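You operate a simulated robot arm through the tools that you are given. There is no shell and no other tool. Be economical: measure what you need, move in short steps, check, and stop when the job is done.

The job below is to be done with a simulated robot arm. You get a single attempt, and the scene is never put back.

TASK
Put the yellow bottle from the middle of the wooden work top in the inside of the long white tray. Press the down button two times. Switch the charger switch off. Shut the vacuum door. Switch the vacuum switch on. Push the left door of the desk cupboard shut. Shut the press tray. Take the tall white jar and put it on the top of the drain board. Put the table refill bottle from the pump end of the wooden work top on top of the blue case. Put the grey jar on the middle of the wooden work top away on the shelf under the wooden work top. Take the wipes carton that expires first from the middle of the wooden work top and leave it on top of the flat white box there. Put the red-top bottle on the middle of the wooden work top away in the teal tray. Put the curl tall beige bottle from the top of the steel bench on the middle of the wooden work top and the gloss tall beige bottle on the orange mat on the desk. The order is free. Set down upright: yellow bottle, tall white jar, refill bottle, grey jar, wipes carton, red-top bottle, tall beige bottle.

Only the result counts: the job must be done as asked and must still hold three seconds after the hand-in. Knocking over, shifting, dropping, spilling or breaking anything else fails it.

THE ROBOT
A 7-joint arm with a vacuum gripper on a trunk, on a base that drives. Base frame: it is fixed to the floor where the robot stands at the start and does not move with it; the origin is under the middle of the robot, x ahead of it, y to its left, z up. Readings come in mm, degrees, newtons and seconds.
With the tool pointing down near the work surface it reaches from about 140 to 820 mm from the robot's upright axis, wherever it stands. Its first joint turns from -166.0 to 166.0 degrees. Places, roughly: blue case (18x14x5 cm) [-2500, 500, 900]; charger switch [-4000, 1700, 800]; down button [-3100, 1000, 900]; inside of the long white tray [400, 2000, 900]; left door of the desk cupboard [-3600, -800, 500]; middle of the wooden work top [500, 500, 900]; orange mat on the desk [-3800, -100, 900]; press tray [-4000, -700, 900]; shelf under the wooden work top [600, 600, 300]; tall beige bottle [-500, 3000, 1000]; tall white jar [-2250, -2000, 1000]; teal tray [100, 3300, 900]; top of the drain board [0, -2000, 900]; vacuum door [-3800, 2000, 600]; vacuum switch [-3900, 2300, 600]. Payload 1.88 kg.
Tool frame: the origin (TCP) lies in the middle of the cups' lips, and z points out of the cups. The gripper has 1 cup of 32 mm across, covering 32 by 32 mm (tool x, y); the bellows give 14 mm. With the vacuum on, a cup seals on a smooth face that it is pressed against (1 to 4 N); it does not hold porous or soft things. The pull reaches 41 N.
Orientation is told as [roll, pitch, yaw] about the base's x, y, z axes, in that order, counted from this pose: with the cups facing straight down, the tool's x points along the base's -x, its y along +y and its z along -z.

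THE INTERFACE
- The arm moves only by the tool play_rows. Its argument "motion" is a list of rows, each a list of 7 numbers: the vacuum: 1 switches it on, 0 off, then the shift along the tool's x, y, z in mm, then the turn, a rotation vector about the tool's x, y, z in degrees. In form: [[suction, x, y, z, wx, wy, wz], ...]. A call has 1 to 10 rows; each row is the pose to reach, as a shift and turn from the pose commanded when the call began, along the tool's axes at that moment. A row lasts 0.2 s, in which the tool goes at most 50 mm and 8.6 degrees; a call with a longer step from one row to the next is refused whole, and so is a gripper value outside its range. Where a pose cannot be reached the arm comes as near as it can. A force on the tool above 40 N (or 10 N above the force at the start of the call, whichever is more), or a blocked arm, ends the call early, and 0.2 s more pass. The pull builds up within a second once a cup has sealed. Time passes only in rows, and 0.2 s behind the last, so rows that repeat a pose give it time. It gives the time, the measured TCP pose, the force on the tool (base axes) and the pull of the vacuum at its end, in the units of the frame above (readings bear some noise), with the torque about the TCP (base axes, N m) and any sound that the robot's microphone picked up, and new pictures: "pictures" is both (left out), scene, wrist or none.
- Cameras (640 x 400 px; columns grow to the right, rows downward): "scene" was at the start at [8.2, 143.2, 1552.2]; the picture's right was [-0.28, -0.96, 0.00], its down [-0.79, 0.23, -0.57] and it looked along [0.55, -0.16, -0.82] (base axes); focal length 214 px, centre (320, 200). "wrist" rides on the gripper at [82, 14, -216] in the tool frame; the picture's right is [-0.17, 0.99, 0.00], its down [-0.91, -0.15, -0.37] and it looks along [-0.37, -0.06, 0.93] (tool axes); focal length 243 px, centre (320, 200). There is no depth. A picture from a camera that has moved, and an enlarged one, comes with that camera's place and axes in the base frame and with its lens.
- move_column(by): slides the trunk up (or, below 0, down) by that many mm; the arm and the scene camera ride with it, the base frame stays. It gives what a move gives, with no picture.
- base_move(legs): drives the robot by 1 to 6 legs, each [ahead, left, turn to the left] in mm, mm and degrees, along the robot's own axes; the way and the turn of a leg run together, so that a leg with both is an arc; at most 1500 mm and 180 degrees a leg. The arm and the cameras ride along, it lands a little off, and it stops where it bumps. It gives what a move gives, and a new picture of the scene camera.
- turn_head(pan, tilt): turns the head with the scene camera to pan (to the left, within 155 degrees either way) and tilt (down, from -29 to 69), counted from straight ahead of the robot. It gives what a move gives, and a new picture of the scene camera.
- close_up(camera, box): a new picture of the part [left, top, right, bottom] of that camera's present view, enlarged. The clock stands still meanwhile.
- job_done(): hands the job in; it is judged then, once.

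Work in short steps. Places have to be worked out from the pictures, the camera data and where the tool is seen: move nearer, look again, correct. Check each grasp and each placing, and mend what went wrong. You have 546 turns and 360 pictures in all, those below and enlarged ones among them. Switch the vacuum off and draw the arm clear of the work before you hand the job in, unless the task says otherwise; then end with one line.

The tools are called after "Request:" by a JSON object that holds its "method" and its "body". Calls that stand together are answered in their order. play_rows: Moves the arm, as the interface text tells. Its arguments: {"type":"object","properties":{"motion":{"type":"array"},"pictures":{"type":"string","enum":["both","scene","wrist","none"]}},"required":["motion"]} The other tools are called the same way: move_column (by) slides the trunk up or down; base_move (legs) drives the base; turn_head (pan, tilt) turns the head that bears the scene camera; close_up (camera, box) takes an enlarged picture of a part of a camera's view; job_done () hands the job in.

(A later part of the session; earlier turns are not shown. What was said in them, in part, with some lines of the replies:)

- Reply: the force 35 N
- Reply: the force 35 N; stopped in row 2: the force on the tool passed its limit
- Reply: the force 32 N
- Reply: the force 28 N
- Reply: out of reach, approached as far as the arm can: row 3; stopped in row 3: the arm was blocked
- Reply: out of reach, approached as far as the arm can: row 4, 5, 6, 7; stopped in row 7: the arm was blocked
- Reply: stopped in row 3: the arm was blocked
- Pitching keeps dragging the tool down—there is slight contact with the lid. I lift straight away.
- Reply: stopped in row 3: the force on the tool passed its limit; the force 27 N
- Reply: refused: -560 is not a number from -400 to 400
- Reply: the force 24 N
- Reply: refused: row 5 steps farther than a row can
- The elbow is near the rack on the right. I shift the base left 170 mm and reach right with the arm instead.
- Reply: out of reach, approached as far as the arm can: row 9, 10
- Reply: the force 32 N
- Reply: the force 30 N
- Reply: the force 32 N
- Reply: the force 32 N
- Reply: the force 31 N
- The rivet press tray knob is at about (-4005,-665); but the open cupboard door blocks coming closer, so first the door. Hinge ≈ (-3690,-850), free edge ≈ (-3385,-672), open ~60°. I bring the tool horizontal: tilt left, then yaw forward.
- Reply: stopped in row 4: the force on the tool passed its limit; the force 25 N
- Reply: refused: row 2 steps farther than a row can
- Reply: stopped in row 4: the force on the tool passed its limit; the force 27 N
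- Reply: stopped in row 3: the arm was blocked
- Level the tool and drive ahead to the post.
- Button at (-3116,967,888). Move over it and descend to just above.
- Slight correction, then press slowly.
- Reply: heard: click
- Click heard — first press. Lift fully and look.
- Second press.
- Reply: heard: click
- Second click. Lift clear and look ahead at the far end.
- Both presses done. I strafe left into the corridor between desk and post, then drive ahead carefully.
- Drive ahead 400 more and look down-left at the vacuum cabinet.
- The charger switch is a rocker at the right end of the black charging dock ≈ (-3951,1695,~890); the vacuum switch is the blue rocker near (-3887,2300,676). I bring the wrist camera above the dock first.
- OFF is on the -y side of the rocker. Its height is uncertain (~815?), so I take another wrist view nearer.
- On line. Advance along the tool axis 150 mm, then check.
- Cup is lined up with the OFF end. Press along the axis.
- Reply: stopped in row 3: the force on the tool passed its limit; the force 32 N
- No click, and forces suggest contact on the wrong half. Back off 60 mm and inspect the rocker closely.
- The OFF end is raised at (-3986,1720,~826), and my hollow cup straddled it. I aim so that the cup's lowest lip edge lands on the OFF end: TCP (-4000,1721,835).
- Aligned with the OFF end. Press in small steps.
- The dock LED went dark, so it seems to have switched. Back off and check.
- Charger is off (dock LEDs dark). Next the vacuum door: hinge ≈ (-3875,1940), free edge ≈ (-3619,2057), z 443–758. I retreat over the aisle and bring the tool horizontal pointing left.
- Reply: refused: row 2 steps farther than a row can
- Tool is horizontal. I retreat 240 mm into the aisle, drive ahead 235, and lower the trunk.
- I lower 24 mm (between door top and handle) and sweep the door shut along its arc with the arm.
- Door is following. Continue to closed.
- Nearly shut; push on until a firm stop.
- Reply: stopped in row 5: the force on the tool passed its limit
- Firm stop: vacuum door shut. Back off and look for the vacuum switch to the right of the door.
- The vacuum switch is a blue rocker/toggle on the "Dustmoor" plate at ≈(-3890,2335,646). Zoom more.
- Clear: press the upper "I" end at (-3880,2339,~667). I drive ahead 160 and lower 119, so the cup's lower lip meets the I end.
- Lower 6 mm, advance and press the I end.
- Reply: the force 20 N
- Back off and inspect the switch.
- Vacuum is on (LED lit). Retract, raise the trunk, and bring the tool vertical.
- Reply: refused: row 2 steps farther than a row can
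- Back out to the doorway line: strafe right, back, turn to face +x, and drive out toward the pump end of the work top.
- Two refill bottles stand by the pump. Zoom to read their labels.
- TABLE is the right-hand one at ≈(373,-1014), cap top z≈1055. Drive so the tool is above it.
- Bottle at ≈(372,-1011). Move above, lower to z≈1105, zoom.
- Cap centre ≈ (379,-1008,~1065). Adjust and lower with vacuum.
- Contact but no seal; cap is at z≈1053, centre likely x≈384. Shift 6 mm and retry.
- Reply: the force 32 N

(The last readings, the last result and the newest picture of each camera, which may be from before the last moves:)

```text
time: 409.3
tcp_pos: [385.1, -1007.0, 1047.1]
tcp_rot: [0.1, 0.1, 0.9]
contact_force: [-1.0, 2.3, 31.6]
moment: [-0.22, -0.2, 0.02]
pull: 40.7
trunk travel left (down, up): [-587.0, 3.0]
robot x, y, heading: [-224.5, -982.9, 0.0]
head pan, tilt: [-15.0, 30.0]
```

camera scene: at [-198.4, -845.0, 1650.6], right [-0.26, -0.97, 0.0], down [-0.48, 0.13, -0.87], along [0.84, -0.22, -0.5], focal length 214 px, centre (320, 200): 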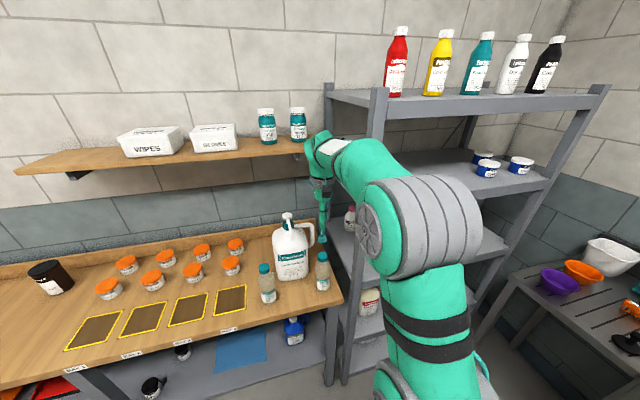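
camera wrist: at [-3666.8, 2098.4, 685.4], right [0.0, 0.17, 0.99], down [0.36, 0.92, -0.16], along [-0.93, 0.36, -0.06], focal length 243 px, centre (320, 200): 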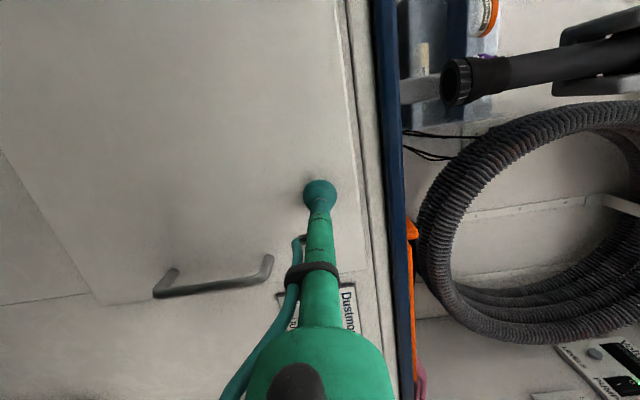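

Sealed. Lift, retract the arm, then reverse into the trailer (keeping heading 0).

Request:
{"method": "play_rows", "body": {"motion": [[1, 0, 0, -15, 0, 0, 0], [1, 0, 0, -60, 0, 0, 0], [1, 0, 0, -105, 0, 0, 0], [1, 0, 0, -150, 0, 0, 0], [1, 40, 0, -170, 0, 0, 0]], "pictures": "none"}}

Request:
{"method": "base_move", "body": {"legs": [[-400, 0, 0]]}}

Request:
{"method": "play_rows", "body": {"motion": [[1, 45, 0, 0, 0, 0, 0], [1, 90, 0, 0, 0, 0, 0], [1, 135, 0, 0, 0, 0, 0], [1, 180, 0, 0, 0, 0, 0], [1, 220, 0, 0, 0, 0, 0]], "pictures": "scene"}}

```text
time: 410.5
tcp_pos: [346.4, -1008.8, 1214.7]
tcp_rot: [0.2, 0.4, 0.9]
contact_force: [0.3, -0.5, -0.1]
moment: [-0.01, 0.03, 0.01]
pull: 40.5
trunk travel left (down, up): [-587.0, 3.0]
robot x, y, heading: [-224.7, -990.8, -0.1]
head pan, tilt: [-15.0, 30.0]
```

```text
time: 413.0
tcp_pos: [-52.7, -1009.9, 1214.0]
tcp_rot: [0.3, 0.3, 0.8]
contact_force: [-0.7, 0.5, -0.8]
moment: [-0.02, -0.03, 0.0]
pull: 40.9
trunk travel left (down, up): [-587.0, 3.0]
robot x, y, heading: [-624.9, -986.9, 0.0]
head pan, tilt: [-15.0, 30.0]
camera scene: at [-597.9, -844.5, 1650.6], right [-0.26, -0.97, 0.0], down [-0.48, 0.13, -0.87], along [0.84, -0.23, -0.5], focal length 214 px, centre (320, 200)
```

scene: 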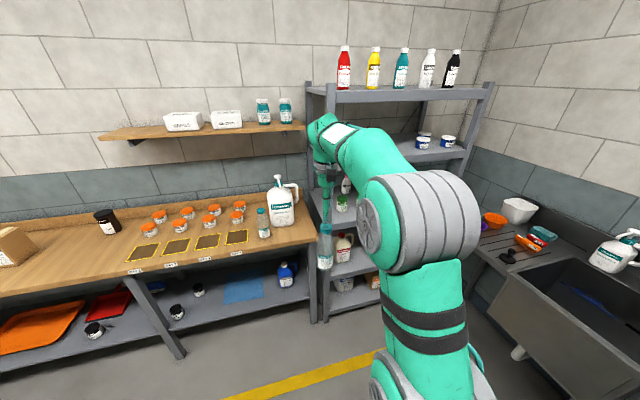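

```text
time: 414.2
tcp_pos: [-273.0, -1010.9, 1216.5]
tcp_rot: [0.2, 0.3, 1.0]
contact_force: [0.2, 0.3, -0.5]
moment: [0.0, -0.01, 0.0]
pull: 40.6
trunk travel left (down, up): [-587.0, 3.0]
robot x, y, heading: [-616.8, -985.4, 0.1]
head pan, tilt: [-15.0, 30.0]
camera scene: at [-598.1, -844.5, 1650.6], right [-0.26, -0.97, 0.0], down [-0.48, 0.13, -0.87], along [0.84, -0.23, -0.5], focal length 214 px, centre (320, 200)
```

scene: 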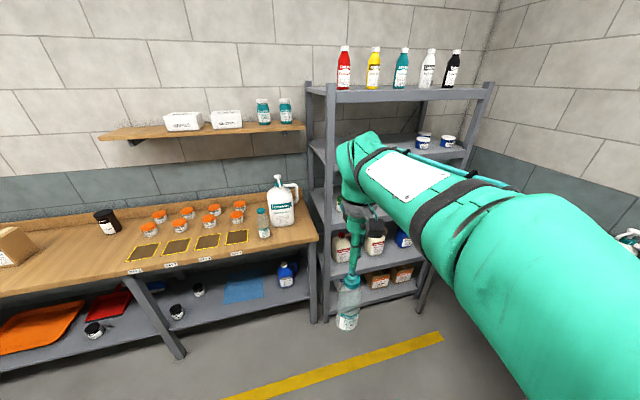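

Reverse into the trailer.

Request:
{"method": "base_move", "body": {"legs": [[0, 320, 0], [-1400, 0, 0], [-1130, 0, 0]]}}

Request:
{"method": "turn_head", "body": {"pan": 45, "tilt": 35}}

```text
time: 428.3
tcp_pos: [-2798.2, -702.9, 1216.4]
tcp_rot: [0.2, 0.2, 1.8]
contact_force: [0.3, -0.2, -0.4]
moment: [0.0, -0.03, 0.01]
pull: 41.1
trunk travel left (down, up): [-587.0, 3.0]
robot x, y, heading: [-3152.2, -683.1, 0.9]
head pan, tilt: [-15.0, 30.0]
camera scene: at [-3126.9, -541.7, 1650.6], right [-0.25, -0.97, 0.0], down [-0.48, 0.12, -0.87], along [0.84, -0.21, -0.5], focal length 214 px, centre (320, 200)
```

scene: 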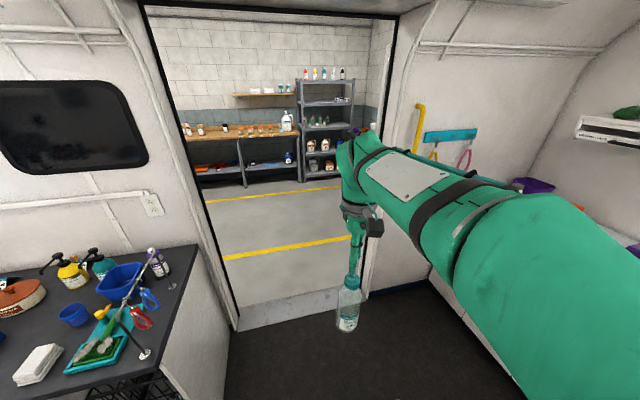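

```text
time: 429.6
tcp_pos: [-2799.2, -703.4, 1215.6]
tcp_rot: [0.2, 0.3, 1.7]
contact_force: [-0.8, -0.2, 0.2]
moment: [-0.02, 0.02, 0.04]
pull: 40.2
trunk travel left (down, up): [-587.0, 3.0]
robot x, y, heading: [-3153.7, -682.8, 0.8]
head pan, tilt: [45.0, 35.0]
camera scene: at [-3153.1, -456.4, 1642.8], right [0.72, -0.7, 0.0], down [-0.4, -0.41, -0.82], along [0.57, 0.59, -0.57], focal length 214 px, centre (320, 200)
```

scene: 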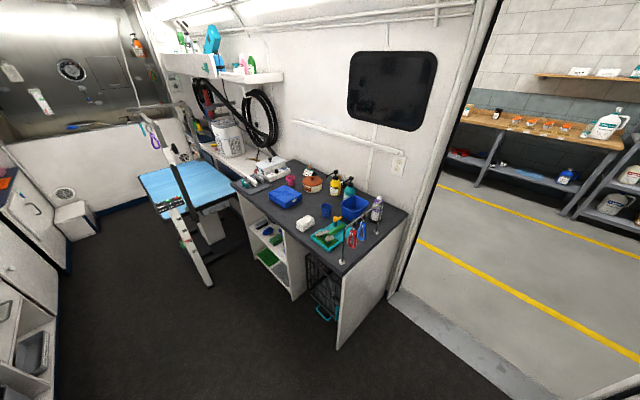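

Blue case ≈ (-2555,470). Strafe left 1165.

Request:
{"method": "base_move", "body": {"legs": [[0, 1165, 0]]}}

Request:
{"method": "turn_head", "body": {"pan": 10, "tilt": 40}}

Request:
{"method": "close_up", "body": {"camera": "wrist", "box": [0, 0, 640, 400]}}

```text
time: 435.4
tcp_pos: [-2815.8, 447.6, 1216.2]
tcp_rot: [0.2, 0.4, 1.7]
contact_force: [-1.5, 0.0, -0.2]
moment: [0.01, -0.01, -0.02]
pull: 40.5
trunk travel left (down, up): [-587.0, 3.0]
robot x, y, heading: [-3165.5, 474.7, 0.8]
head pan, tilt: [45.0, 35.0]
camera scene: at [-3169.1, 694.8, 1642.8], right [0.72, -0.7, 0.0], down [-0.4, -0.41, -0.82], along [0.57, 0.59, -0.57], focal length 214 px, centre (320, 200)
```

scene: 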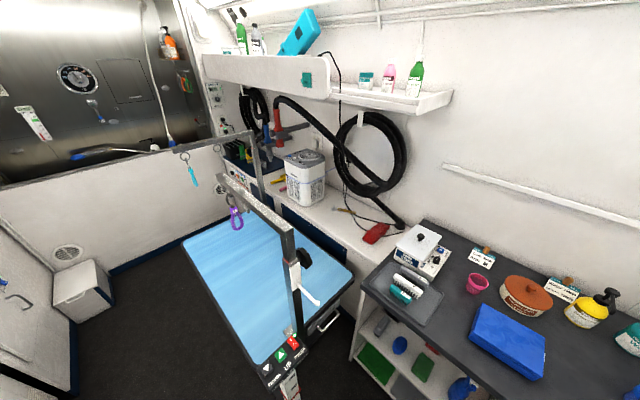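

```text
time: 436.4
tcp_pos: [-2814.6, 447.6, 1216.9]
tcp_rot: [0.3, 0.4, 1.7]
contact_force: [-0.4, -0.1, -0.2]
moment: [0.0, 0.0, -0.01]
pull: 40.7
trunk travel left (down, up): [-587.0, 3.0]
robot x, y, heading: [-3167.7, 469.3, 0.7]
head pan, tilt: [10.0, 40.0]
camera scene: at [-3147.0, 647.6, 1635.2], right [0.19, -0.98, 0.0], down [-0.63, -0.12, -0.77], along [0.75, 0.14, -0.64], focal length 214 px, centre (320, 200)
```

scene: 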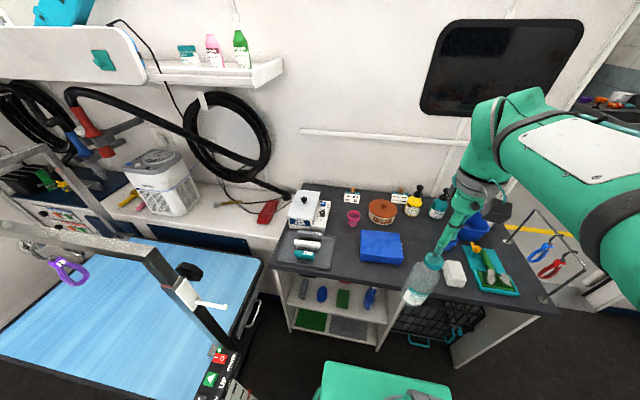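

```text
1.00 times, centred on (320, 200) of wrist
camera zoom: at [-2896.5, 458.7, 1432.4], right [0.14, 0.99, 0.0], down [0.92, -0.13, 0.37], along [0.37, -0.05, -0.93], focal length 243 px, centre (320, 200)
```

zoom: 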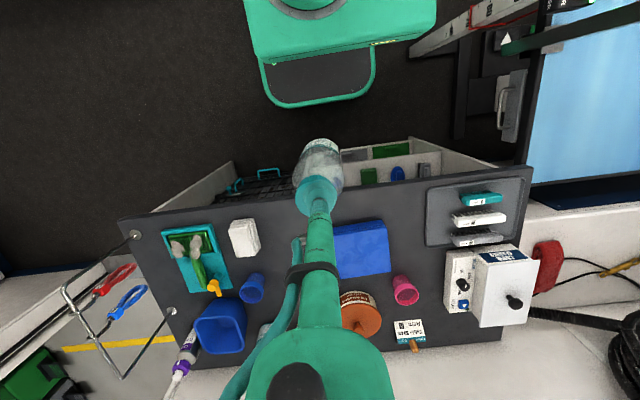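

Case centre ≈ (-2552,497), top ~930. Extend over it at height.

Request:
{"method": "play_rows", "body": {"motion": [[1, -44, 7, 0, 0, 0, 0], [1, -88, 14, 0, 0, 0, 0], [1, -132, 21, 0, 0, 0, 0], [1, -176, 28, 0, 0, 0, 0], [1, -220, 35, 0, 0, 0, 0], [1, -264, 41, 0, 0, 0, 0], [1, -264, 41, 40, 0, 0, 0], [1, -264, 41, 80, 0, 0, 0]]}}

```text
time: 438.2
tcp_pos: [-2552.4, 496.5, 1136.0]
tcp_rot: [0.3, 0.3, 1.8]
contact_force: [-0.4, -1.3, -0.2]
moment: [0.02, -0.02, 0.03]
pull: 40.6
trunk travel left (down, up): [-587.0, 3.0]
robot x, y, heading: [-3171.2, 468.6, 0.5]
head pan, tilt: [10.0, 40.0]
camera scene: at [-3147.2, 647.6, 1635.3], right [0.19, -0.98, 0.0], down [-0.63, -0.12, -0.77], along [0.75, 0.14, -0.64], focal length 214 px, centre (320, 200)
camera wrist: at [-2634.8, 508.2, 1352.0], right [0.14, 0.99, 0.0], down [0.92, -0.13, 0.37], along [0.37, -0.05, -0.93], focal length 243 px, centre (320, 200)
```

scene: 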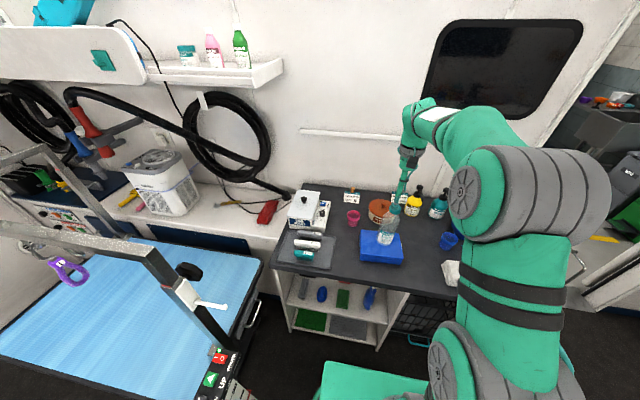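
wrist: 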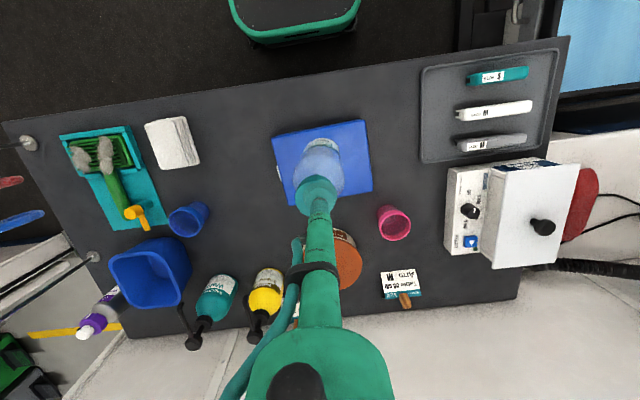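

Adjust to case centre (-2537,503) and lower.

Request:
{"method": "play_rows", "body": {"motion": [[1, -15, 6, 10, 0, 0, 0], [1, -15, 6, 22, 0, 0, 0], [1, -15, 6, 28, 0, 0, 0], [1, -15, 6, 28, 0, 0, 0]], "pictures": "none"}}

Request:
{"method": "play_rows", "body": {"motion": [[1, 0, 0, 4, 0, 0, 0], [1, 0, 0, 8, 0, 0, 0], [1, 0, 0, 8, 0, 0, 0]], "pictures": "none"}}

```text
time: 439.2
tcp_pos: [-2539.2, 503.4, 1107.1]
tcp_rot: [0.2, 0.2, 1.7]
contact_force: [0.1, 0.5, -0.5]
moment: [-0.03, 0.0, 0.01]
pull: 41.1
trunk travel left (down, up): [-587.0, 3.0]
robot x, y, heading: [-3167.0, 469.1, 0.6]
head pan, tilt: [10.0, 40.0]
```

```text
time: 440.0
tcp_pos: [-2538.2, 502.8, 1099.6]
tcp_rot: [0.3, 0.4, 1.8]
contact_force: [0.4, 0.3, -1.0]
moment: [0.01, -0.02, 0.01]
pull: 40.5
trunk travel left (down, up): [-587.0, 3.0]
robot x, y, heading: [-3167.1, 468.4, 0.8]
head pan, tilt: [10.0, 40.0]
```

Request:
{"method": "play_rows", "body": {"motion": [[1, 0, 0, 4, 0, 0, 0], [1, 0, 0, 8, 0, 0, 0], [1, 0, 0, 8, 0, 0, 0]], "pictures": "none"}}

Request:
{"method": "close_up", "body": {"camera": "scene", "box": [330, 180, 440, 280]}}

```text
time: 440.8
tcp_pos: [-2537.5, 503.8, 1090.6]
tcp_rot: [0.2, 0.4, 1.7]
contact_force: [-0.6, 0.3, -0.7]
moment: [0.02, 0.04, 0.04]
pull: 40.5
trunk travel left (down, up): [-587.0, 3.0]
robot x, y, heading: [-3165.6, 468.3, 0.6]
head pan, tilt: [10.0, 40.0]
```

```text
4.00 times, centred on (385, 230) of scene
camera zoom: at [-3146.9, 647.6, 1635.2], right [0.19, -0.98, 0.0], down [-0.63, -0.12, -0.77], along [0.75, 0.14, -0.64], focal length 858 px, centre (60, 80)
```

zoom: 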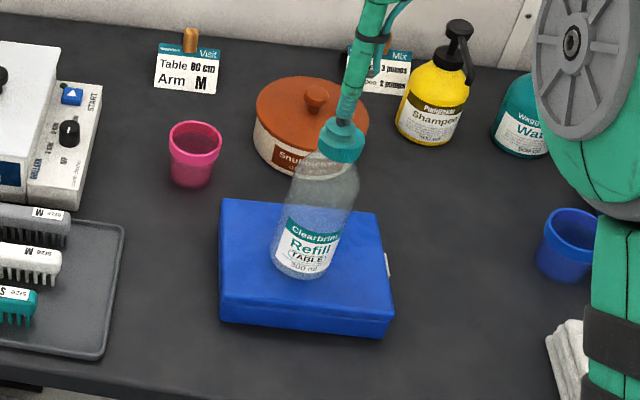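

Request:
{"method": "play_rows", "body": {"motion": [[1, 0, 0, 3, 0, 0, 0], [1, 0, 0, 6, 0, 0, 0], [1, 0, 0, 6, 0, 0, 0]], "pictures": "none"}}

Request:
{"method": "play_rows", "body": {"motion": [[1, 0, 0, 3, 0, 0, 0], [1, 0, 0, 6, 0, 0, 0], [1, 0, 0, 6, 0, 0, 0]], "pictures": "none"}}

```text
time: 441.6
tcp_pos: [-2538.2, 502.5, 1084.9]
tcp_rot: [0.2, 0.2, 1.7]
contact_force: [-1.1, 0.2, 3.5]
moment: [-0.01, 0.01, -0.04]
pull: 40.6
trunk travel left (down, up): [-587.0, 3.0]
robot x, y, heading: [-3166.9, 468.7, 0.6]
head pan, tilt: [10.0, 40.0]
```

```text
time: 442.4
tcp_pos: [-2538.7, 503.8, 1081.5]
tcp_rot: [0.3, 0.0, 1.7]
contact_force: [-1.2, 2.7, 27.9]
moment: [-0.09, -0.09, -0.01]
pull: 41.0
trunk travel left (down, up): [-587.0, 3.0]
robot x, y, heading: [-3169.8, 469.6, 0.8]
head pan, tilt: [10.0, 40.0]
```

Contact. Release and lift.

Request:
{"method": "play_rows", "body": {"motion": [[0, 0, 0, -4, 0, 0, 0], [0, 0, 0, -4, 0, 0, 0], [0, 0, 0, -14, 0, 0, 0], [0, 0, 0, -50, 0, 0, 0], [0, 0, 0, -100, 0, 0, 0], [0, 0, 0, -140, 0, 0, 0]], "pictures": "none"}}

Request:
{"method": "close_up", "body": {"camera": "scene", "box": [330, 180, 440, 280]}}

```text
time: 443.8
tcp_pos: [-2537.2, 503.8, 1217.6]
tcp_rot: [0.2, 0.4, 1.8]
contact_force: [0.1, 0.3, 0.5]
moment: [-0.01, 0.04, -0.01]
pull: 0.1
trunk travel left (down, up): [-587.0, 3.0]
robot x, y, heading: [-3165.7, 470.6, 0.8]
head pan, tilt: [10.0, 40.0]
```

```text
4.00 times, centred on (385, 230) of scene
camera zoom: at [-3147.0, 647.6, 1635.2], right [0.19, -0.98, 0.0], down [-0.63, -0.12, -0.77], along [0.75, 0.14, -0.64], focal length 858 px, centre (60, 80)
```

zoom: 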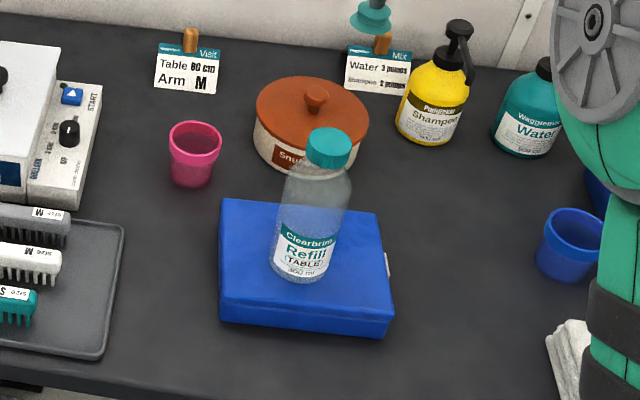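

Refill bottle is on the blue case. Now the tall white jar at (-2250,-2000): retract, drive back toward the doorway and look left side.

Request:
{"method": "play_rows", "body": {"motion": [[0, 45, 0, 0, 0, 0, 0], [0, 90, 0, 0, 0, 0, 0], [0, 135, 0, 0, 0, 0, 0], [0, 180, 0, 0, 0, 0, 0], [0, 225, 0, 0, 0, 0, 0]], "pictures": "none"}}

Request:
{"method": "base_move", "body": {"legs": [[0, -1165, 0]]}}

Request:
{"method": "turn_head", "body": {"pan": -60, "tilt": 25}}

```text
time: 445.0
tcp_pos: [-2762.4, 497.1, 1219.6]
tcp_rot: [0.2, 0.2, 1.7]
contact_force: [0.7, -0.1, 0.2]
moment: [0.0, -0.01, -0.01]
pull: 0.1
trunk travel left (down, up): [-587.0, 3.0]
robot x, y, heading: [-3165.6, 466.8, 0.9]
head pan, tilt: [10.0, 40.0]
```

```text
time: 450.9
tcp_pos: [-2750.3, -666.0, 1219.2]
tcp_rot: [0.2, 0.4, 1.4]
contact_force: [0.0, 0.3, 0.3]
moment: [-0.02, -0.01, 0.0]
pull: 0.0
trunk travel left (down, up): [-587.0, 3.0]
robot x, y, heading: [-3156.8, -691.5, 0.3]
head pan, tilt: [10.0, 40.0]
camera scene: at [-3133.5, -513.3, 1635.2], right [0.18, -0.98, 0.0], down [-0.63, -0.12, -0.77], along [0.75, 0.14, -0.64], focal length 214 px, centre (320, 200)
```

scene: 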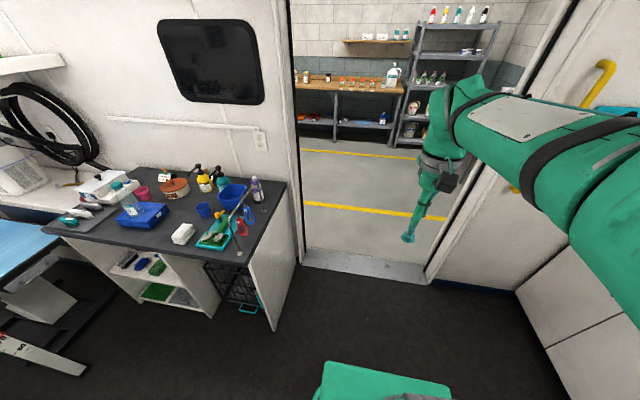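

```text
time: 452.4
tcp_pos: [-2750.0, -666.6, 1220.0]
tcp_rot: [0.2, 0.3, 1.4]
contact_force: [-0.4, -0.4, 0.9]
moment: [-0.02, 0.0, -0.01]
pull: 0.1
trunk travel left (down, up): [-587.0, 3.0]
robot x, y, heading: [-3156.4, -691.3, 0.3]
head pan, tilt: [-60.0, 25.0]
camera scene: at [-3170.4, -608.1, 1658.5], right [-0.86, -0.51, 0.0], down [-0.21, 0.36, -0.91], along [0.46, -0.78, -0.42], focal length 214 px, centre (320, 200)
```

scene: 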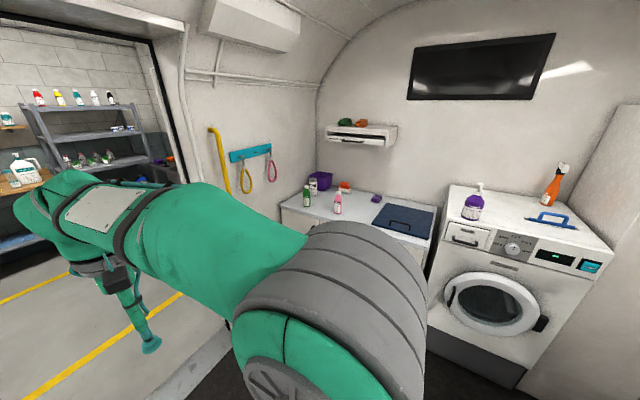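

Request:
{"method": "close_up", "body": {"camera": "scene", "box": [270, 100, 430, 250]}}

```text
2.67 times, centred on (350, 175) of scene
camera zoom: at [-3170.4, -608.1, 1658.5], right [-0.86, -0.51, 0.0], down [-0.21, 0.36, -0.91], along [0.46, -0.78, -0.42], focal length 572 px, centre (240, 267)
```

zoom: 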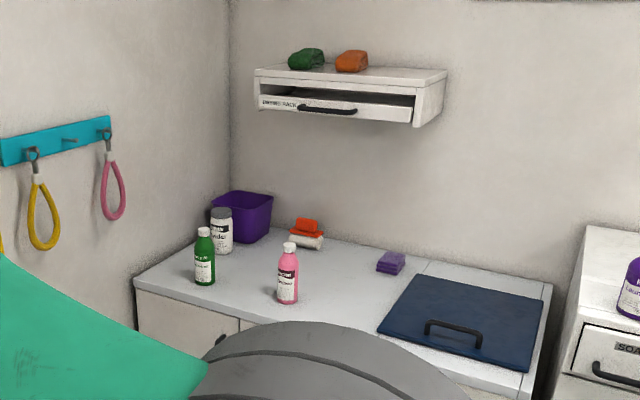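

The tall white jar (grey lid) ≈ (-2250,-2050), lid z≈1065, behind a green bottle. Turn right to face -y, drive over to x≈-2330 and ahead.

Request:
{"method": "base_move", "body": {"legs": [[0, 0, -90], [0, 830, 0], [620, 0, 0]]}}

Request:
{"method": "turn_head", "body": {"pan": 15, "tilt": 35}}

Request:
{"method": "close_up", "body": {"camera": "wrist", "box": [0, 0, 640, 400]}}

```text
time: 462.3
tcp_pos: [-2298.6, -1374.5, 1216.4]
tcp_rot: [0.1, 0.8, -86.2]
contact_force: [0.6, -0.5, 0.9]
moment: [-0.01, 0.03, 0.0]
pull: 0.1
trunk travel left (down, up): [-587.0, 3.0]
robot x, y, heading: [-2342.4, -969.2, -87.1]
head pan, tilt: [-60.0, 25.0]
stopped in leg 3: the robot was blocked; the commanded pose is now the measured one
camera scene: at [-2258.6, -952.9, 1658.5], right [-0.54, 0.84, 0.0], down [0.35, 0.23, -0.91], along [-0.76, -0.49, -0.42], focal length 214 px, centre (320, 200)
```

scene: 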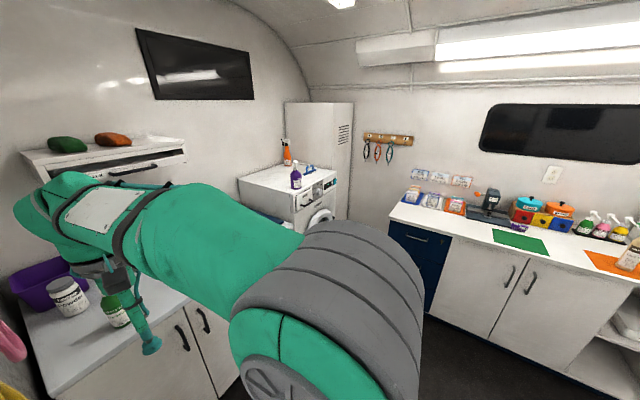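

```text
time: 463.8
tcp_pos: [-2298.6, -1373.4, 1217.2]
tcp_rot: [0.1, 0.8, -86.2]
contact_force: [-0.3, 0.5, 0.6]
moment: [-0.03, -0.01, 0.03]
pull: 0.0
trunk travel left (down, up): [-587.0, 3.0]
robot x, y, heading: [-2342.5, -970.5, -87.2]
head pan, tilt: [15.0, 35.0]
camera scene: at [-2154.8, -986.2, 1642.8], right [-0.95, -0.31, 0.0], down [-0.18, 0.55, -0.82], along [0.25, -0.78, -0.57], focal length 214 px, centre (320, 200)
```

scene: 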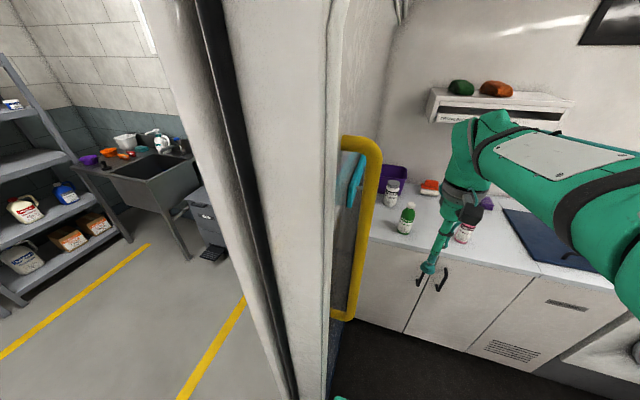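

```text
1.00 times, centred on (320, 200) of wrist
camera zoom: at [-2291.4, -1293.9, 1433.3], right [1.0, -0.1, 0.0], down [-0.09, -0.93, 0.36], along [-0.04, -0.36, -0.93], focal length 243 px, centre (320, 200)
```

zoom: 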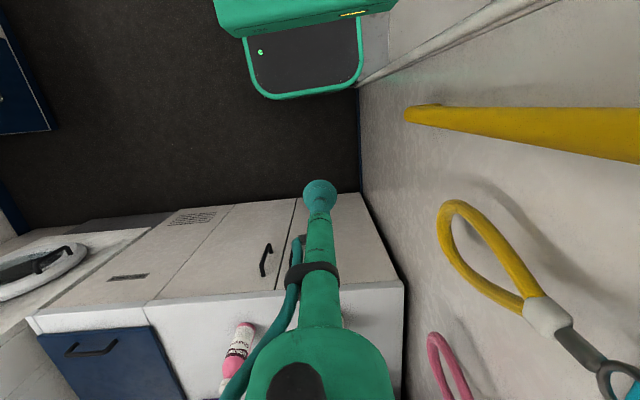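

The base touched the wall by the doorway. Back off, shift right 90 and straighten, then continue.

Request:
{"method": "base_move", "body": {"legs": [[-60, 0, 0], [0, -100, -2.8], [440, 0, 0]]}}

Request:
{"method": "close_up", "body": {"camera": "wrist", "box": [0, 0, 640, 400]}}

```text
time: 467.8
tcp_pos: [-2424.9, -1758.3, 1217.1]
tcp_rot: [0.1, 0.8, -89.3]
contact_force: [0.4, 0.0, 1.0]
moment: [0.01, 0.01, 0.0]
pull: 0.1
trunk travel left (down, up): [-587.0, 3.0]
robot x, y, heading: [-2447.2, -1352.0, -90.4]
head pan, tilt: [15.0, 35.0]
camera scene: at [-2259.2, -1379.4, 1642.8], right [-0.97, -0.26, 0.0], down [-0.15, 0.55, -0.82], along [0.21, -0.79, -0.57], focal length 214 px, centre (320, 200)
```

scene: 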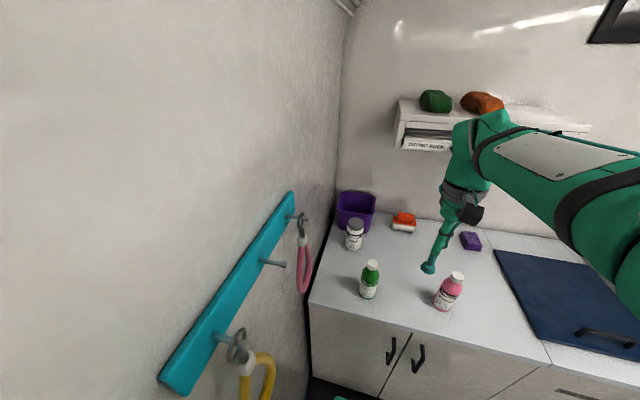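

```text
1.00 times, centred on (320, 200) of wrist
camera zoom: at [-2412.2, -1679.2, 1433.2], right [0.99, -0.15, 0.0], down [-0.14, -0.92, 0.36], along [-0.06, -0.36, -0.93], focal length 243 px, centre (320, 200)
```

zoom: 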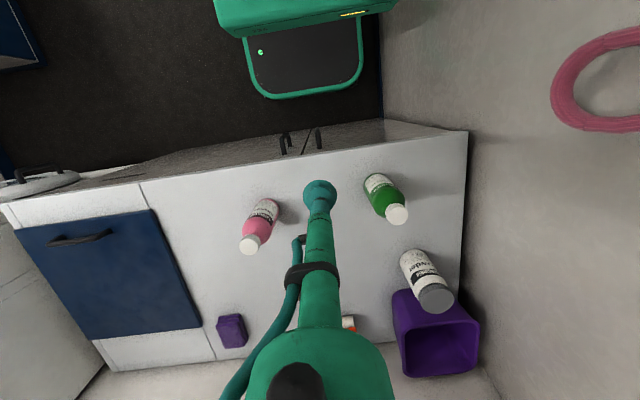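

Jar lid ≈ (-2226,-2091,1035). Drive ahead 110, then move the tool over it.

Request:
{"method": "base_move", "body": {"legs": [[110, 0, 0]]}}

Request:
{"method": "play_rows", "body": {"motion": [[0, -35, 30, 0, 0, 0, 0], [0, -70, 60, 0, 0, 0, 0], [0, -105, 95, 0, 0, 0, 0], [0, -140, 130, 0, 0, 0, 0], [0, -175, 165, 0, 0, 0, 0], [0, -205, 200, 20, 0, 0, 0], [0, -210, 203, 65, 0, 0, 0]]}}

```text
time: 469.0
tcp_pos: [-2424.9, -1868.0, 1217.1]
tcp_rot: [0.2, 0.8, -89.3]
contact_force: [-0.4, -0.1, -0.6]
moment: [0.02, 0.02, 0.0]
pull: 0.1
trunk travel left (down, up): [-587.0, 3.0]
robot x, y, heading: [-2443.6, -1461.6, -90.2]
head pan, tilt: [15.0, 35.0]
camera scene: at [-2259.7, -1489.6, 1642.8], right [-0.97, -0.25, 0.0], down [-0.15, 0.56, -0.82], along [0.21, -0.79, -0.57], focal length 214 px, centre (320, 200)
```

scene: 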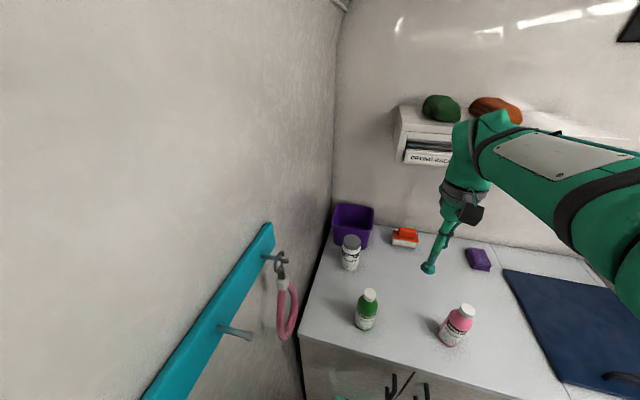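

```text
refused: row 6 steps farther than a row can; nothing moved
```

Request:
{"method": "play_rows", "body": {"motion": [[0, -35, 30, 0, 0, 0, 0], [0, -70, 60, 0, 0, 0, 0], [0, -105, 92, 0, 0, 0, 0], [0, -140, 123, 0, 0, 0, 0], [0, -175, 154, 10, 0, 0, 0], [0, -200, 176, 40, 0, 0, 0], [0, -222, 194, 70, 0, 0, 0], [0, -222, 194, 110, 0, 0, 0]]}}

Request:
{"method": "close_up", "body": {"camera": "wrist", "box": [260, 120, 380, 230]}}

```text
time: 470.8
tcp_pos: [-2227.1, -2086.6, 1103.0]
tcp_rot: [0.2, 0.6, -89.3]
contact_force: [0.4, -0.2, 1.7]
moment: [-0.01, 0.04, 0.0]
pull: 0.1
trunk travel left (down, up): [-587.0, 3.0]
robot x, y, heading: [-2443.4, -1464.6, -90.4]
head pan, tilt: [15.0, 35.0]
camera scene: at [-2259.4, -1489.4, 1642.8], right [-0.97, -0.25, 0.0], down [-0.15, 0.55, -0.82], along [0.21, -0.79, -0.57], focal length 214 px, centre (320, 200)
camera wrist: at [-2215.1, -2007.1, 1320.4], right [0.99, -0.15, 0.0], down [-0.14, -0.92, 0.36], along [-0.06, -0.36, -0.93], focal length 243 px, centre (320, 200)
```

scene: 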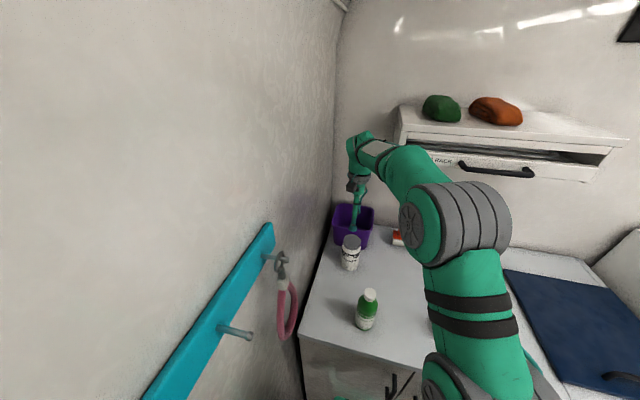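
wrist: 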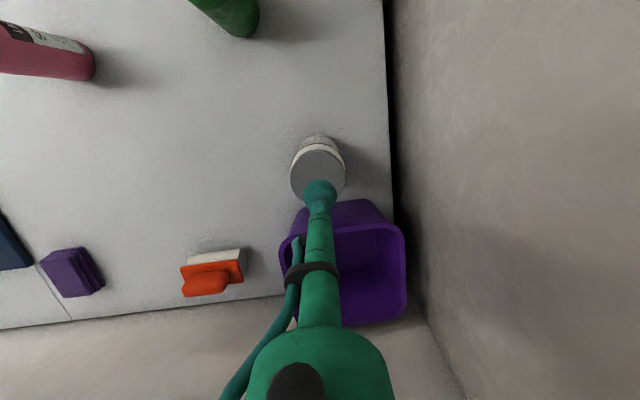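

```text
3.64 times, centred on (320, 175) of wrist
camera zoom: at [-2215.1, -2007.1, 1320.4], right [0.99, -0.15, 0.0], down [-0.14, -0.92, 0.36], along [-0.06, -0.36, -0.93], focal length 882 px, centre (320, 291)
```

zoom: 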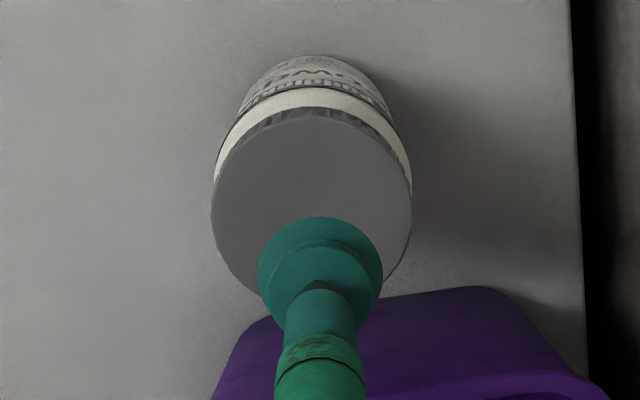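

Well centred. Lower with vacuum until sealed.

Request:
{"method": "play_rows", "body": {"motion": [[1, -4, -4, 30, 0, 0, 0], [1, -4, -4, 55, 0, 0, 0], [1, -4, -4, 63, 0, 0, 0], [1, -4, -4, 69, 0, 0, 0], [1, -4, -4, 74, 0, 0, 0]], "pictures": "none"}}

```text
time: 472.0
tcp_pos: [-2231.0, -2088.0, 1034.1]
tcp_rot: [0.3, 0.4, -89.3]
contact_force: [0.9, 3.8, 33.4]
moment: [-0.26, 0.14, -0.02]
pull: 40.9
trunk travel left (down, up): [-587.0, 3.0]
robot x, y, heading: [-2446.1, -1460.9, -90.6]
head pan, tilt: [15.0, 35.0]
```

Sealed. Lift, retract, back out, turn to face +x and leave through the doorway.

Request:
{"method": "play_rows", "body": {"motion": [[1, 0, 0, -15, 0, 0, 0], [1, 0, 0, -60, 0, 0, 0], [1, 0, 0, -105, 0, 0, 0], [1, 20, -15, -140, 0, 0, 0], [1, 55, -45, -150, 0, 0, 0], [1, 90, -75, -160, 0, 0, 0], [1, 125, -105, -170, 0, 0, 0], [1, 160, -135, -170, 0, 0, 0], [1, 195, -165, -170, 0, 0, 0], [1, 225, -190, -170, 0, 0, 0]], "pictures": "none"}}

Request:
{"method": "base_move", "body": {"legs": [[-780, 0, 0], [0, -150, 0], [0, 0, 90]]}}

```text
time: 474.2
tcp_pos: [-2423.6, -1868.5, 1201.8]
tcp_rot: [0.3, 0.7, -89.2]
contact_force: [-0.1, -0.2, -1.6]
moment: [-0.02, -0.03, -0.02]
pull: 40.7
trunk travel left (down, up): [-587.0, 3.0]
robot x, y, heading: [-2443.3, -1463.5, -90.0]
head pan, tilt: [15.0, 35.0]
```

```text
time: 483.1
tcp_pos: [-2185.8, -673.3, 1200.6]
tcp_rot: [0.1, 0.9, -0.5]
contact_force: [0.7, 0.4, -2.6]
moment: [-0.01, -0.03, -0.02]
pull: 40.9
trunk travel left (down, up): [-587.0, 3.0]
robot x, y, heading: [-2592.8, -688.1, -1.3]
head pan, tilt: [15.0, 35.0]
camera scene: at [-2563.3, -501.0, 1642.8], right [0.24, -0.97, 0.0], down [-0.56, -0.14, -0.82], along [0.8, 0.19, -0.57], focal length 214 px, centre (320, 200)
```

scene: 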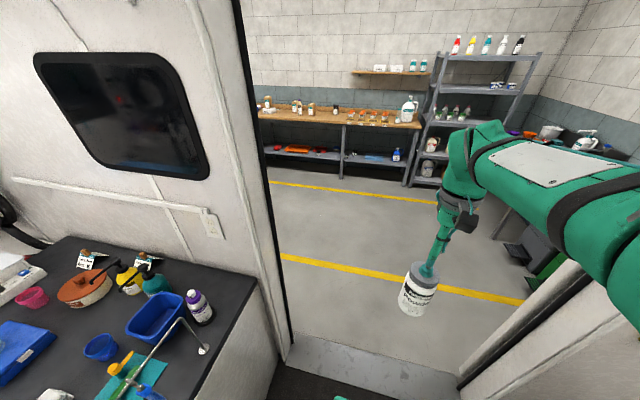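

Jar held. Drive out of the trailer, then turn toward the sink.

Request:
{"method": "base_move", "body": {"legs": [[1500, 0, 1.0], [900, 0, 0], [0, 0, -90]]}}

Request:
{"method": "turn_head", "body": {"pan": 0, "tilt": 35}}

```text
time: 498.7
tcp_pos: [-177.4, -1128.0, 1200.7]
tcp_rot: [0.1, 0.8, -89.7]
contact_force: [0.1, -0.4, -0.9]
moment: [-0.01, -0.01, -0.02]
pull: 41.1
trunk travel left (down, up): [-587.0, 3.0]
robot x, y, heading: [-193.8, -724.7, -90.8]
head pan, tilt: [15.0, 35.0]
camera scene: at [-10.2, -750.4, 1642.8], right [-0.97, -0.25, 0.0], down [-0.14, 0.56, -0.82], along [0.2, -0.79, -0.57], focal length 214 px, centre (320, 200)
```

scene: 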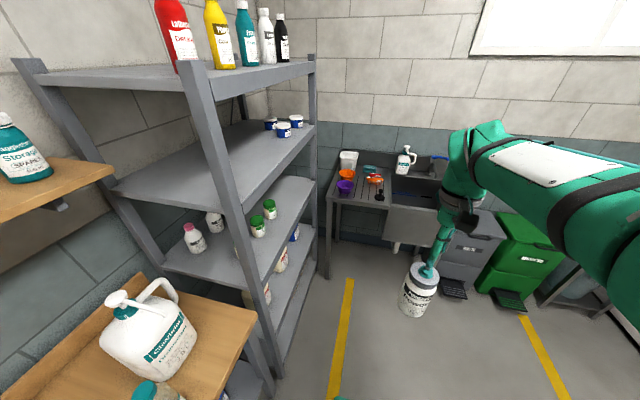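

```text
time: 499.5
tcp_pos: [-178.3, -1126.6, 1201.2]
tcp_rot: [0.1, 0.8, -89.9]
contact_force: [0.0, -0.7, -1.6]
moment: [0.01, 0.01, 0.01]
pull: 40.6
trunk travel left (down, up): [-587.0, 3.0]
robot x, y, heading: [-196.6, -723.6, -90.8]
head pan, tilt: [0.0, 35.0]
camera scene: at [-33.0, -753.1, 1642.8], right [-1.0, 0.01, 0.0], down [0.01, 0.57, -0.82], along [-0.01, -0.82, -0.57], focal length 214 px, centre (320, 200)
```

scene: 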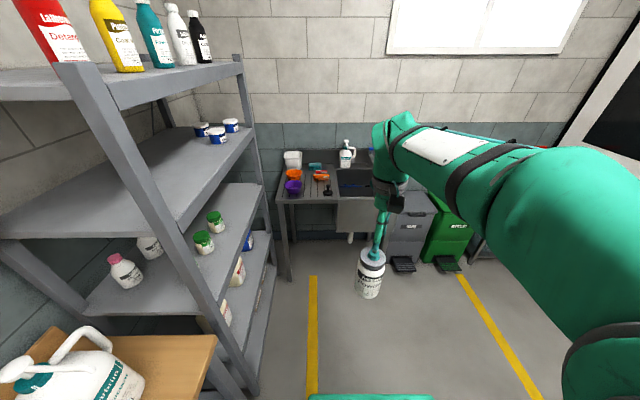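

Zoom on the drain board.

Request:
{"method": "close_up", "body": {"camera": "scene", "box": [260, 130, 390, 220]}}

```text
4.44 times, centred on (325, 175) of scene
camera zoom: at [-33.0, -753.1, 1642.8], right [-1.0, 0.01, 0.0], down [0.01, 0.57, -0.82], along [-0.01, -0.82, -0.57], focal length 953 px, centre (298, 311)
```

zoom: 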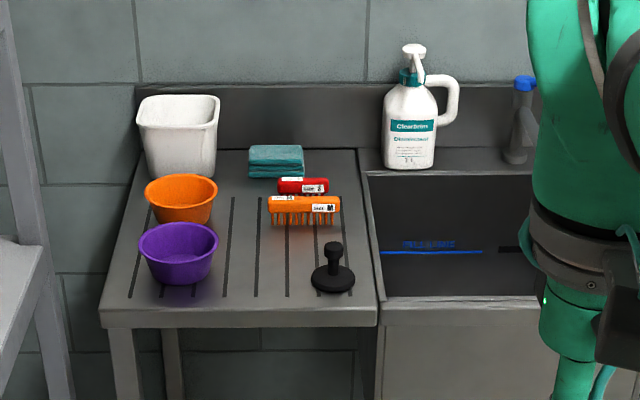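

Free spot on the drain board at ≈(2,-1958) between the purple bowl and black stopper. Drive ahead 600.

Request:
{"method": "base_move", "body": {"legs": [[600, 0, 0]]}}

Request:
{"method": "play_rows", "body": {"motion": [[1, -35, 28, 0, 0, 0, 0], [1, -70, 56, 0, 0, 0, 0], [1, -105, 84, 0, 0, 0, 0], [1, -140, 112, 0, 0, 0, 0], [1, -175, 140, 0, 0, 0, 0], [1, -205, 165, 0, 0, 0, 0]]}}

```text
time: 502.8
tcp_pos: [-184.3, -1721.5, 1200.3]
tcp_rot: [0.1, 0.8, -89.7]
contact_force: [-0.2, -0.4, -2.1]
moment: [-0.03, -0.01, -0.01]
pull: 40.4
trunk travel left (down, up): [-587.0, 3.0]
robot x, y, heading: [-203.2, -1316.2, -90.7]
head pan, tilt: [0.0, 35.0]
camera scene: at [-40.6, -1345.7, 1642.8], right [-1.0, 0.01, 0.0], down [0.01, 0.57, -0.82], along [-0.01, -0.82, -0.57], focal length 214 px, centre (320, 200)
```

scene: 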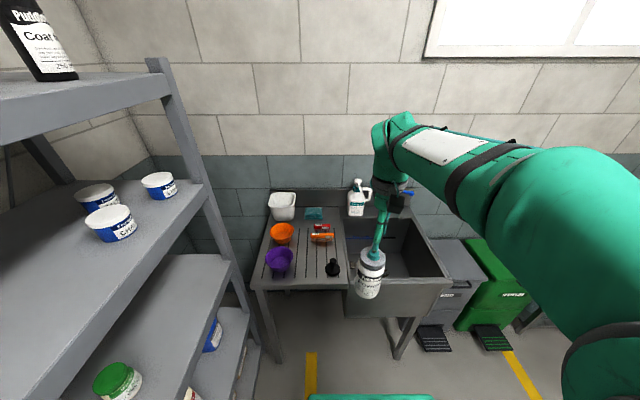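

```text
time: 504.2
tcp_pos: [-18.1, -1926.5, 1197.1]
tcp_rot: [0.0, 0.8, -89.8]
contact_force: [0.8, -0.5, -1.7]
moment: [-0.02, 0.01, -0.01]
pull: 40.4
trunk travel left (down, up): [-587.0, 3.0]
robot x, y, heading: [-208.6, -1316.9, -90.6]
head pan, tilt: [0.0, 35.0]
camera scene: at [-40.3, -1346.2, 1642.7], right [-1.0, 0.01, 0.0], down [0.01, 0.57, -0.82], along [-0.01, -0.82, -0.57], focal length 214 px, centre (320, 200)
camera wrist: at [-5.9, -1846.7, 1414.4], right [0.99, -0.16, 0.0], down [-0.15, -0.92, 0.36], along [-0.06, -0.36, -0.93], focal length 243 px, centre (320, 200)
```

scene: 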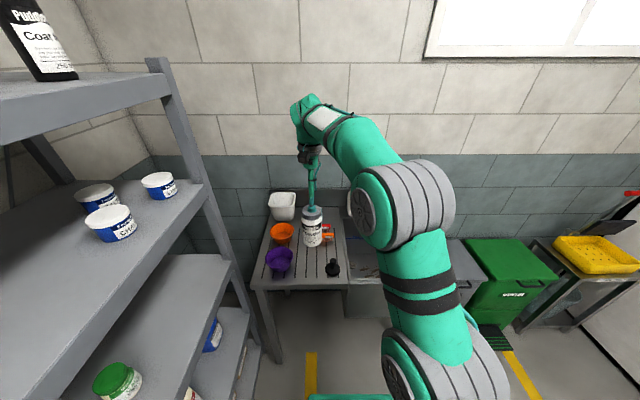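
wrist: 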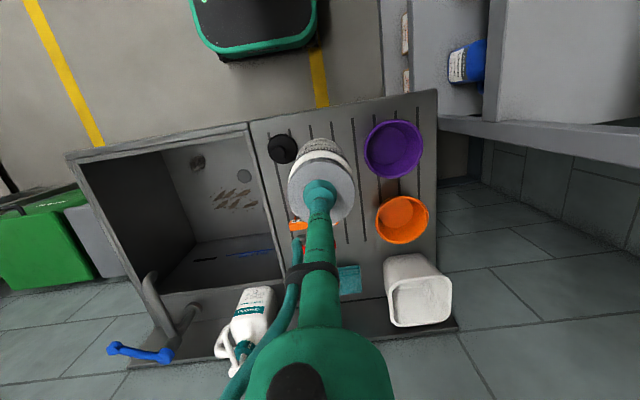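

Shift to (0,-1960) and lower.

Request:
{"method": "play_rows", "body": {"motion": [[1, -16, 9, 20, 0, 0, 0], [1, -33, 18, 50, 0, 0, 0], [1, -33, 18, 95, 0, 0, 0], [1, -33, 18, 140, 0, 0, 0]]}}

```text
time: 505.2
tcp_pos: [-0.8, -1958.7, 1057.8]
tcp_rot: [0.1, 0.7, -89.7]
contact_force: [0.1, 0.4, -1.6]
moment: [-0.02, 0.0, 0.0]
pull: 40.0
trunk travel left (down, up): [-587.0, 3.0]
robot x, y, heading: [-199.6, -1313.9, -90.6]
head pan, tilt: [0.0, 35.0]
camera scene: at [-40.5, -1345.8, 1642.8], right [-1.0, 0.01, 0.0], down [0.01, 0.57, -0.82], along [-0.01, -0.82, -0.57], focal length 214 px, centre (320, 200)
camera wrist: at [11.6, -1877.8, 1275.2], right [0.99, -0.16, 0.0], down [-0.15, -0.92, 0.36], along [-0.06, -0.36, -0.93], focal length 243 px, centre (320, 200)
```

scene: 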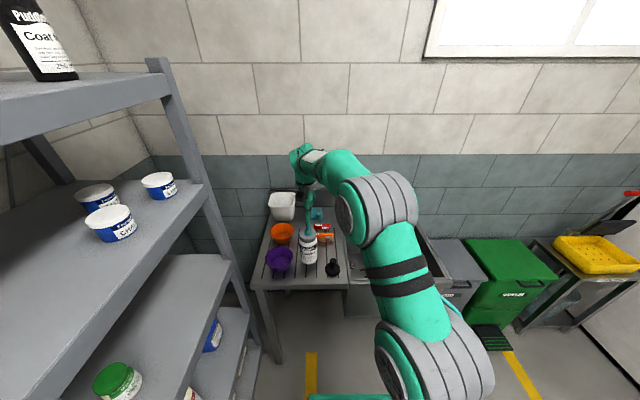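
wrist: 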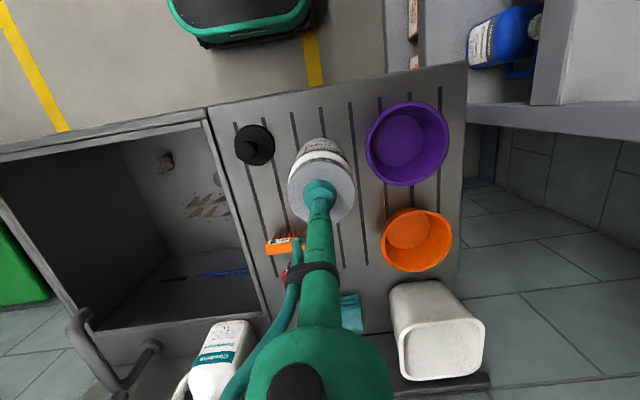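

Clear of neighbours. Lower to contact.

Request:
{"method": "play_rows", "body": {"motion": [[1, 0, 0, 10, 0, 0, 0], [1, 0, 0, 20, 0, 0, 0], [1, 0, 0, 26, 0, 0, 0], [1, 0, 0, 26, 0, 0, 0]], "pictures": "none"}}

Request:
{"method": "play_rows", "body": {"motion": [[1, 0, 0, 4, 0, 0, 0], [1, 0, 0, 8, 0, 0, 0], [1, 0, 0, 8, 0, 0, 0]], "pictures": "none"}}

```text
time: 506.2
tcp_pos: [0.9, -1955.7, 1033.0]
tcp_rot: [0.1, 0.7, -89.7]
contact_force: [0.4, 0.4, -1.7]
moment: [0.0, 0.0, -0.04]
pull: 40.5
trunk travel left (down, up): [-587.0, 3.0]
robot x, y, heading: [-206.3, -1316.7, -90.8]
head pan, tilt: [0.0, 35.0]
```

```text
time: 507.0
tcp_pos: [0.3, -1955.4, 1025.5]
tcp_rot: [0.2, 0.7, -89.6]
contact_force: [0.3, 2.2, 6.6]
moment: [-0.02, 0.02, 0.02]
pull: 41.1
trunk travel left (down, up): [-587.0, 3.0]
robot x, y, heading: [-204.3, -1316.1, -90.4]
head pan, tilt: [0.0, 35.0]
```

Request:
{"method": "play_rows", "body": {"motion": [[1, 0, 0, 4, 0, 0, 0], [1, 0, 0, 4, 0, 0, 0], [0, 0, 0, 2, 0, 0, 0], [0, 0, 0, 2, 0, 0, 0], [0, 0, 0, -12, 0, 0, 0], [0, 0, 0, -55, 0, 0, 0], [0, 0, 0, -100, 0, 0, 0], [0, 0, 0, -145, 0, 0, 0]]}}

```text
time: 508.8
tcp_pos: [0.4, -1955.9, 1168.8]
tcp_rot: [0.1, 0.9, -89.6]
contact_force: [0.0, -0.1, 0.5]
moment: [-0.01, -0.01, -0.01]
pull: 0.0
trunk travel left (down, up): [-587.0, 3.0]
robot x, y, heading: [-201.1, -1312.3, -90.5]
head pan, tilt: [0.0, 35.0]
camera scene: at [-40.5, -1345.6, 1642.7], right [-1.0, 0.01, 0.0], down [0.01, 0.57, -0.82], along [-0.01, -0.82, -0.57], focal length 214 px, centre (320, 200)
camera wrist: at [12.7, -1877.7, 1385.5], right [0.99, -0.16, 0.0], down [-0.15, -0.92, 0.36], along [-0.06, -0.36, -0.93], focal length 243 px, centre (320, 200)
```

scene: 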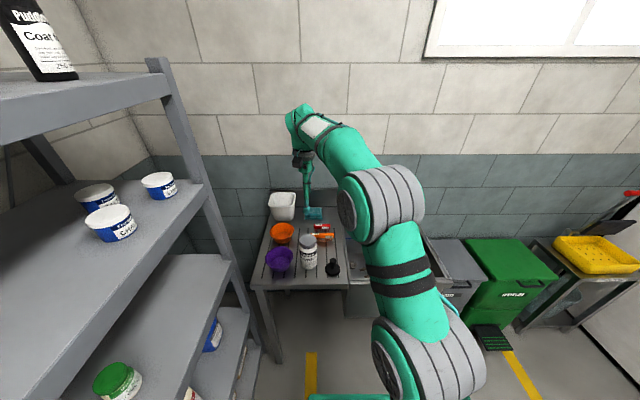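
wrist: 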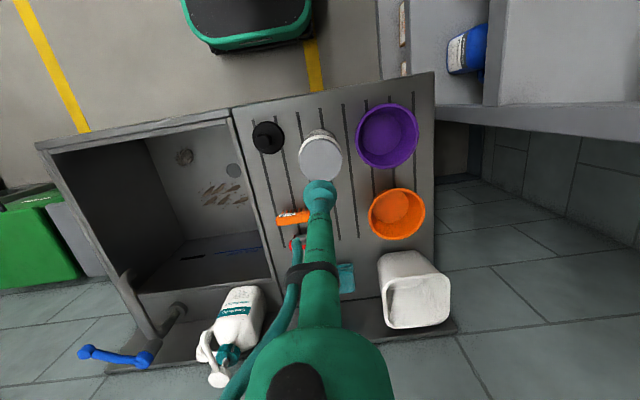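

Jar stands on the drain board; all tasks are done. I draw the arm clear with vacuum off and back the base away.

Request:
{"method": "play_rows", "body": {"motion": [[0, 40, -10, -10, 0, 0, 0], [0, 85, -20, -20, 0, 0, 0], [0, 130, -30, -20, 0, 0, 0], [0, 175, -40, -20, 0, 0, 0]], "pictures": "none"}}

Request:
{"method": "base_move", "body": {"legs": [[-400, 0, 0]]}}

```text
time: 509.8
tcp_pos: [-40.3, -1781.9, 1191.2]
tcp_rot: [0.1, 0.8, -89.7]
contact_force: [-0.5, 0.0, -0.4]
moment: [0.0, -0.01, 0.0]
pull: 0.2
trunk travel left (down, up): [-587.0, 3.0]
robot x, y, heading: [-202.2, -1311.9, -90.8]
head pan, tilt: [0.0, 35.0]
```

```text
time: 512.3
tcp_pos: [-35.5, -1379.7, 1191.0]
tcp_rot: [0.0, 0.8, -89.6]
contact_force: [0.4, -0.6, 0.4]
moment: [0.0, 0.01, 0.03]
pull: 0.0
trunk travel left (down, up): [-587.0, 3.0]
robot x, y, heading: [-199.2, -912.2, -90.5]
head pan, tilt: [0.0, 35.0]
camera scene: at [-36.4, -942.6, 1642.8], right [-1.0, 0.01, 0.0], down [0.01, 0.57, -0.82], along [-0.01, -0.82, -0.57], focal length 214 px, centre (320, 200)
```

scene: 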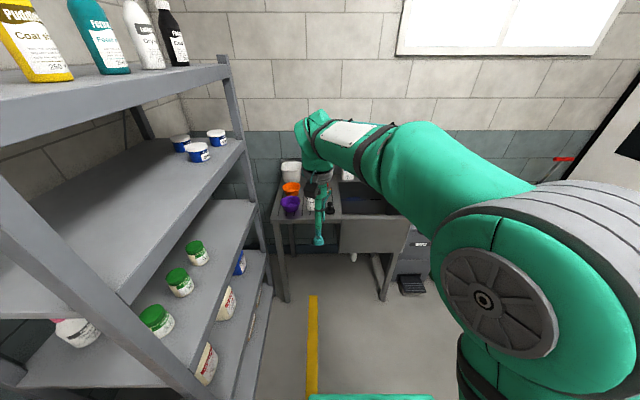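

The arm is clear and the vacuum is off; I hand the job in.

Request:
{"method": "job_done", "body": {}}

```text
The job is handed in.
```

All the tasks were carried out, each checked by picture, force or sound where possible, and the job is handed in with the vacuum off and the arm clear.
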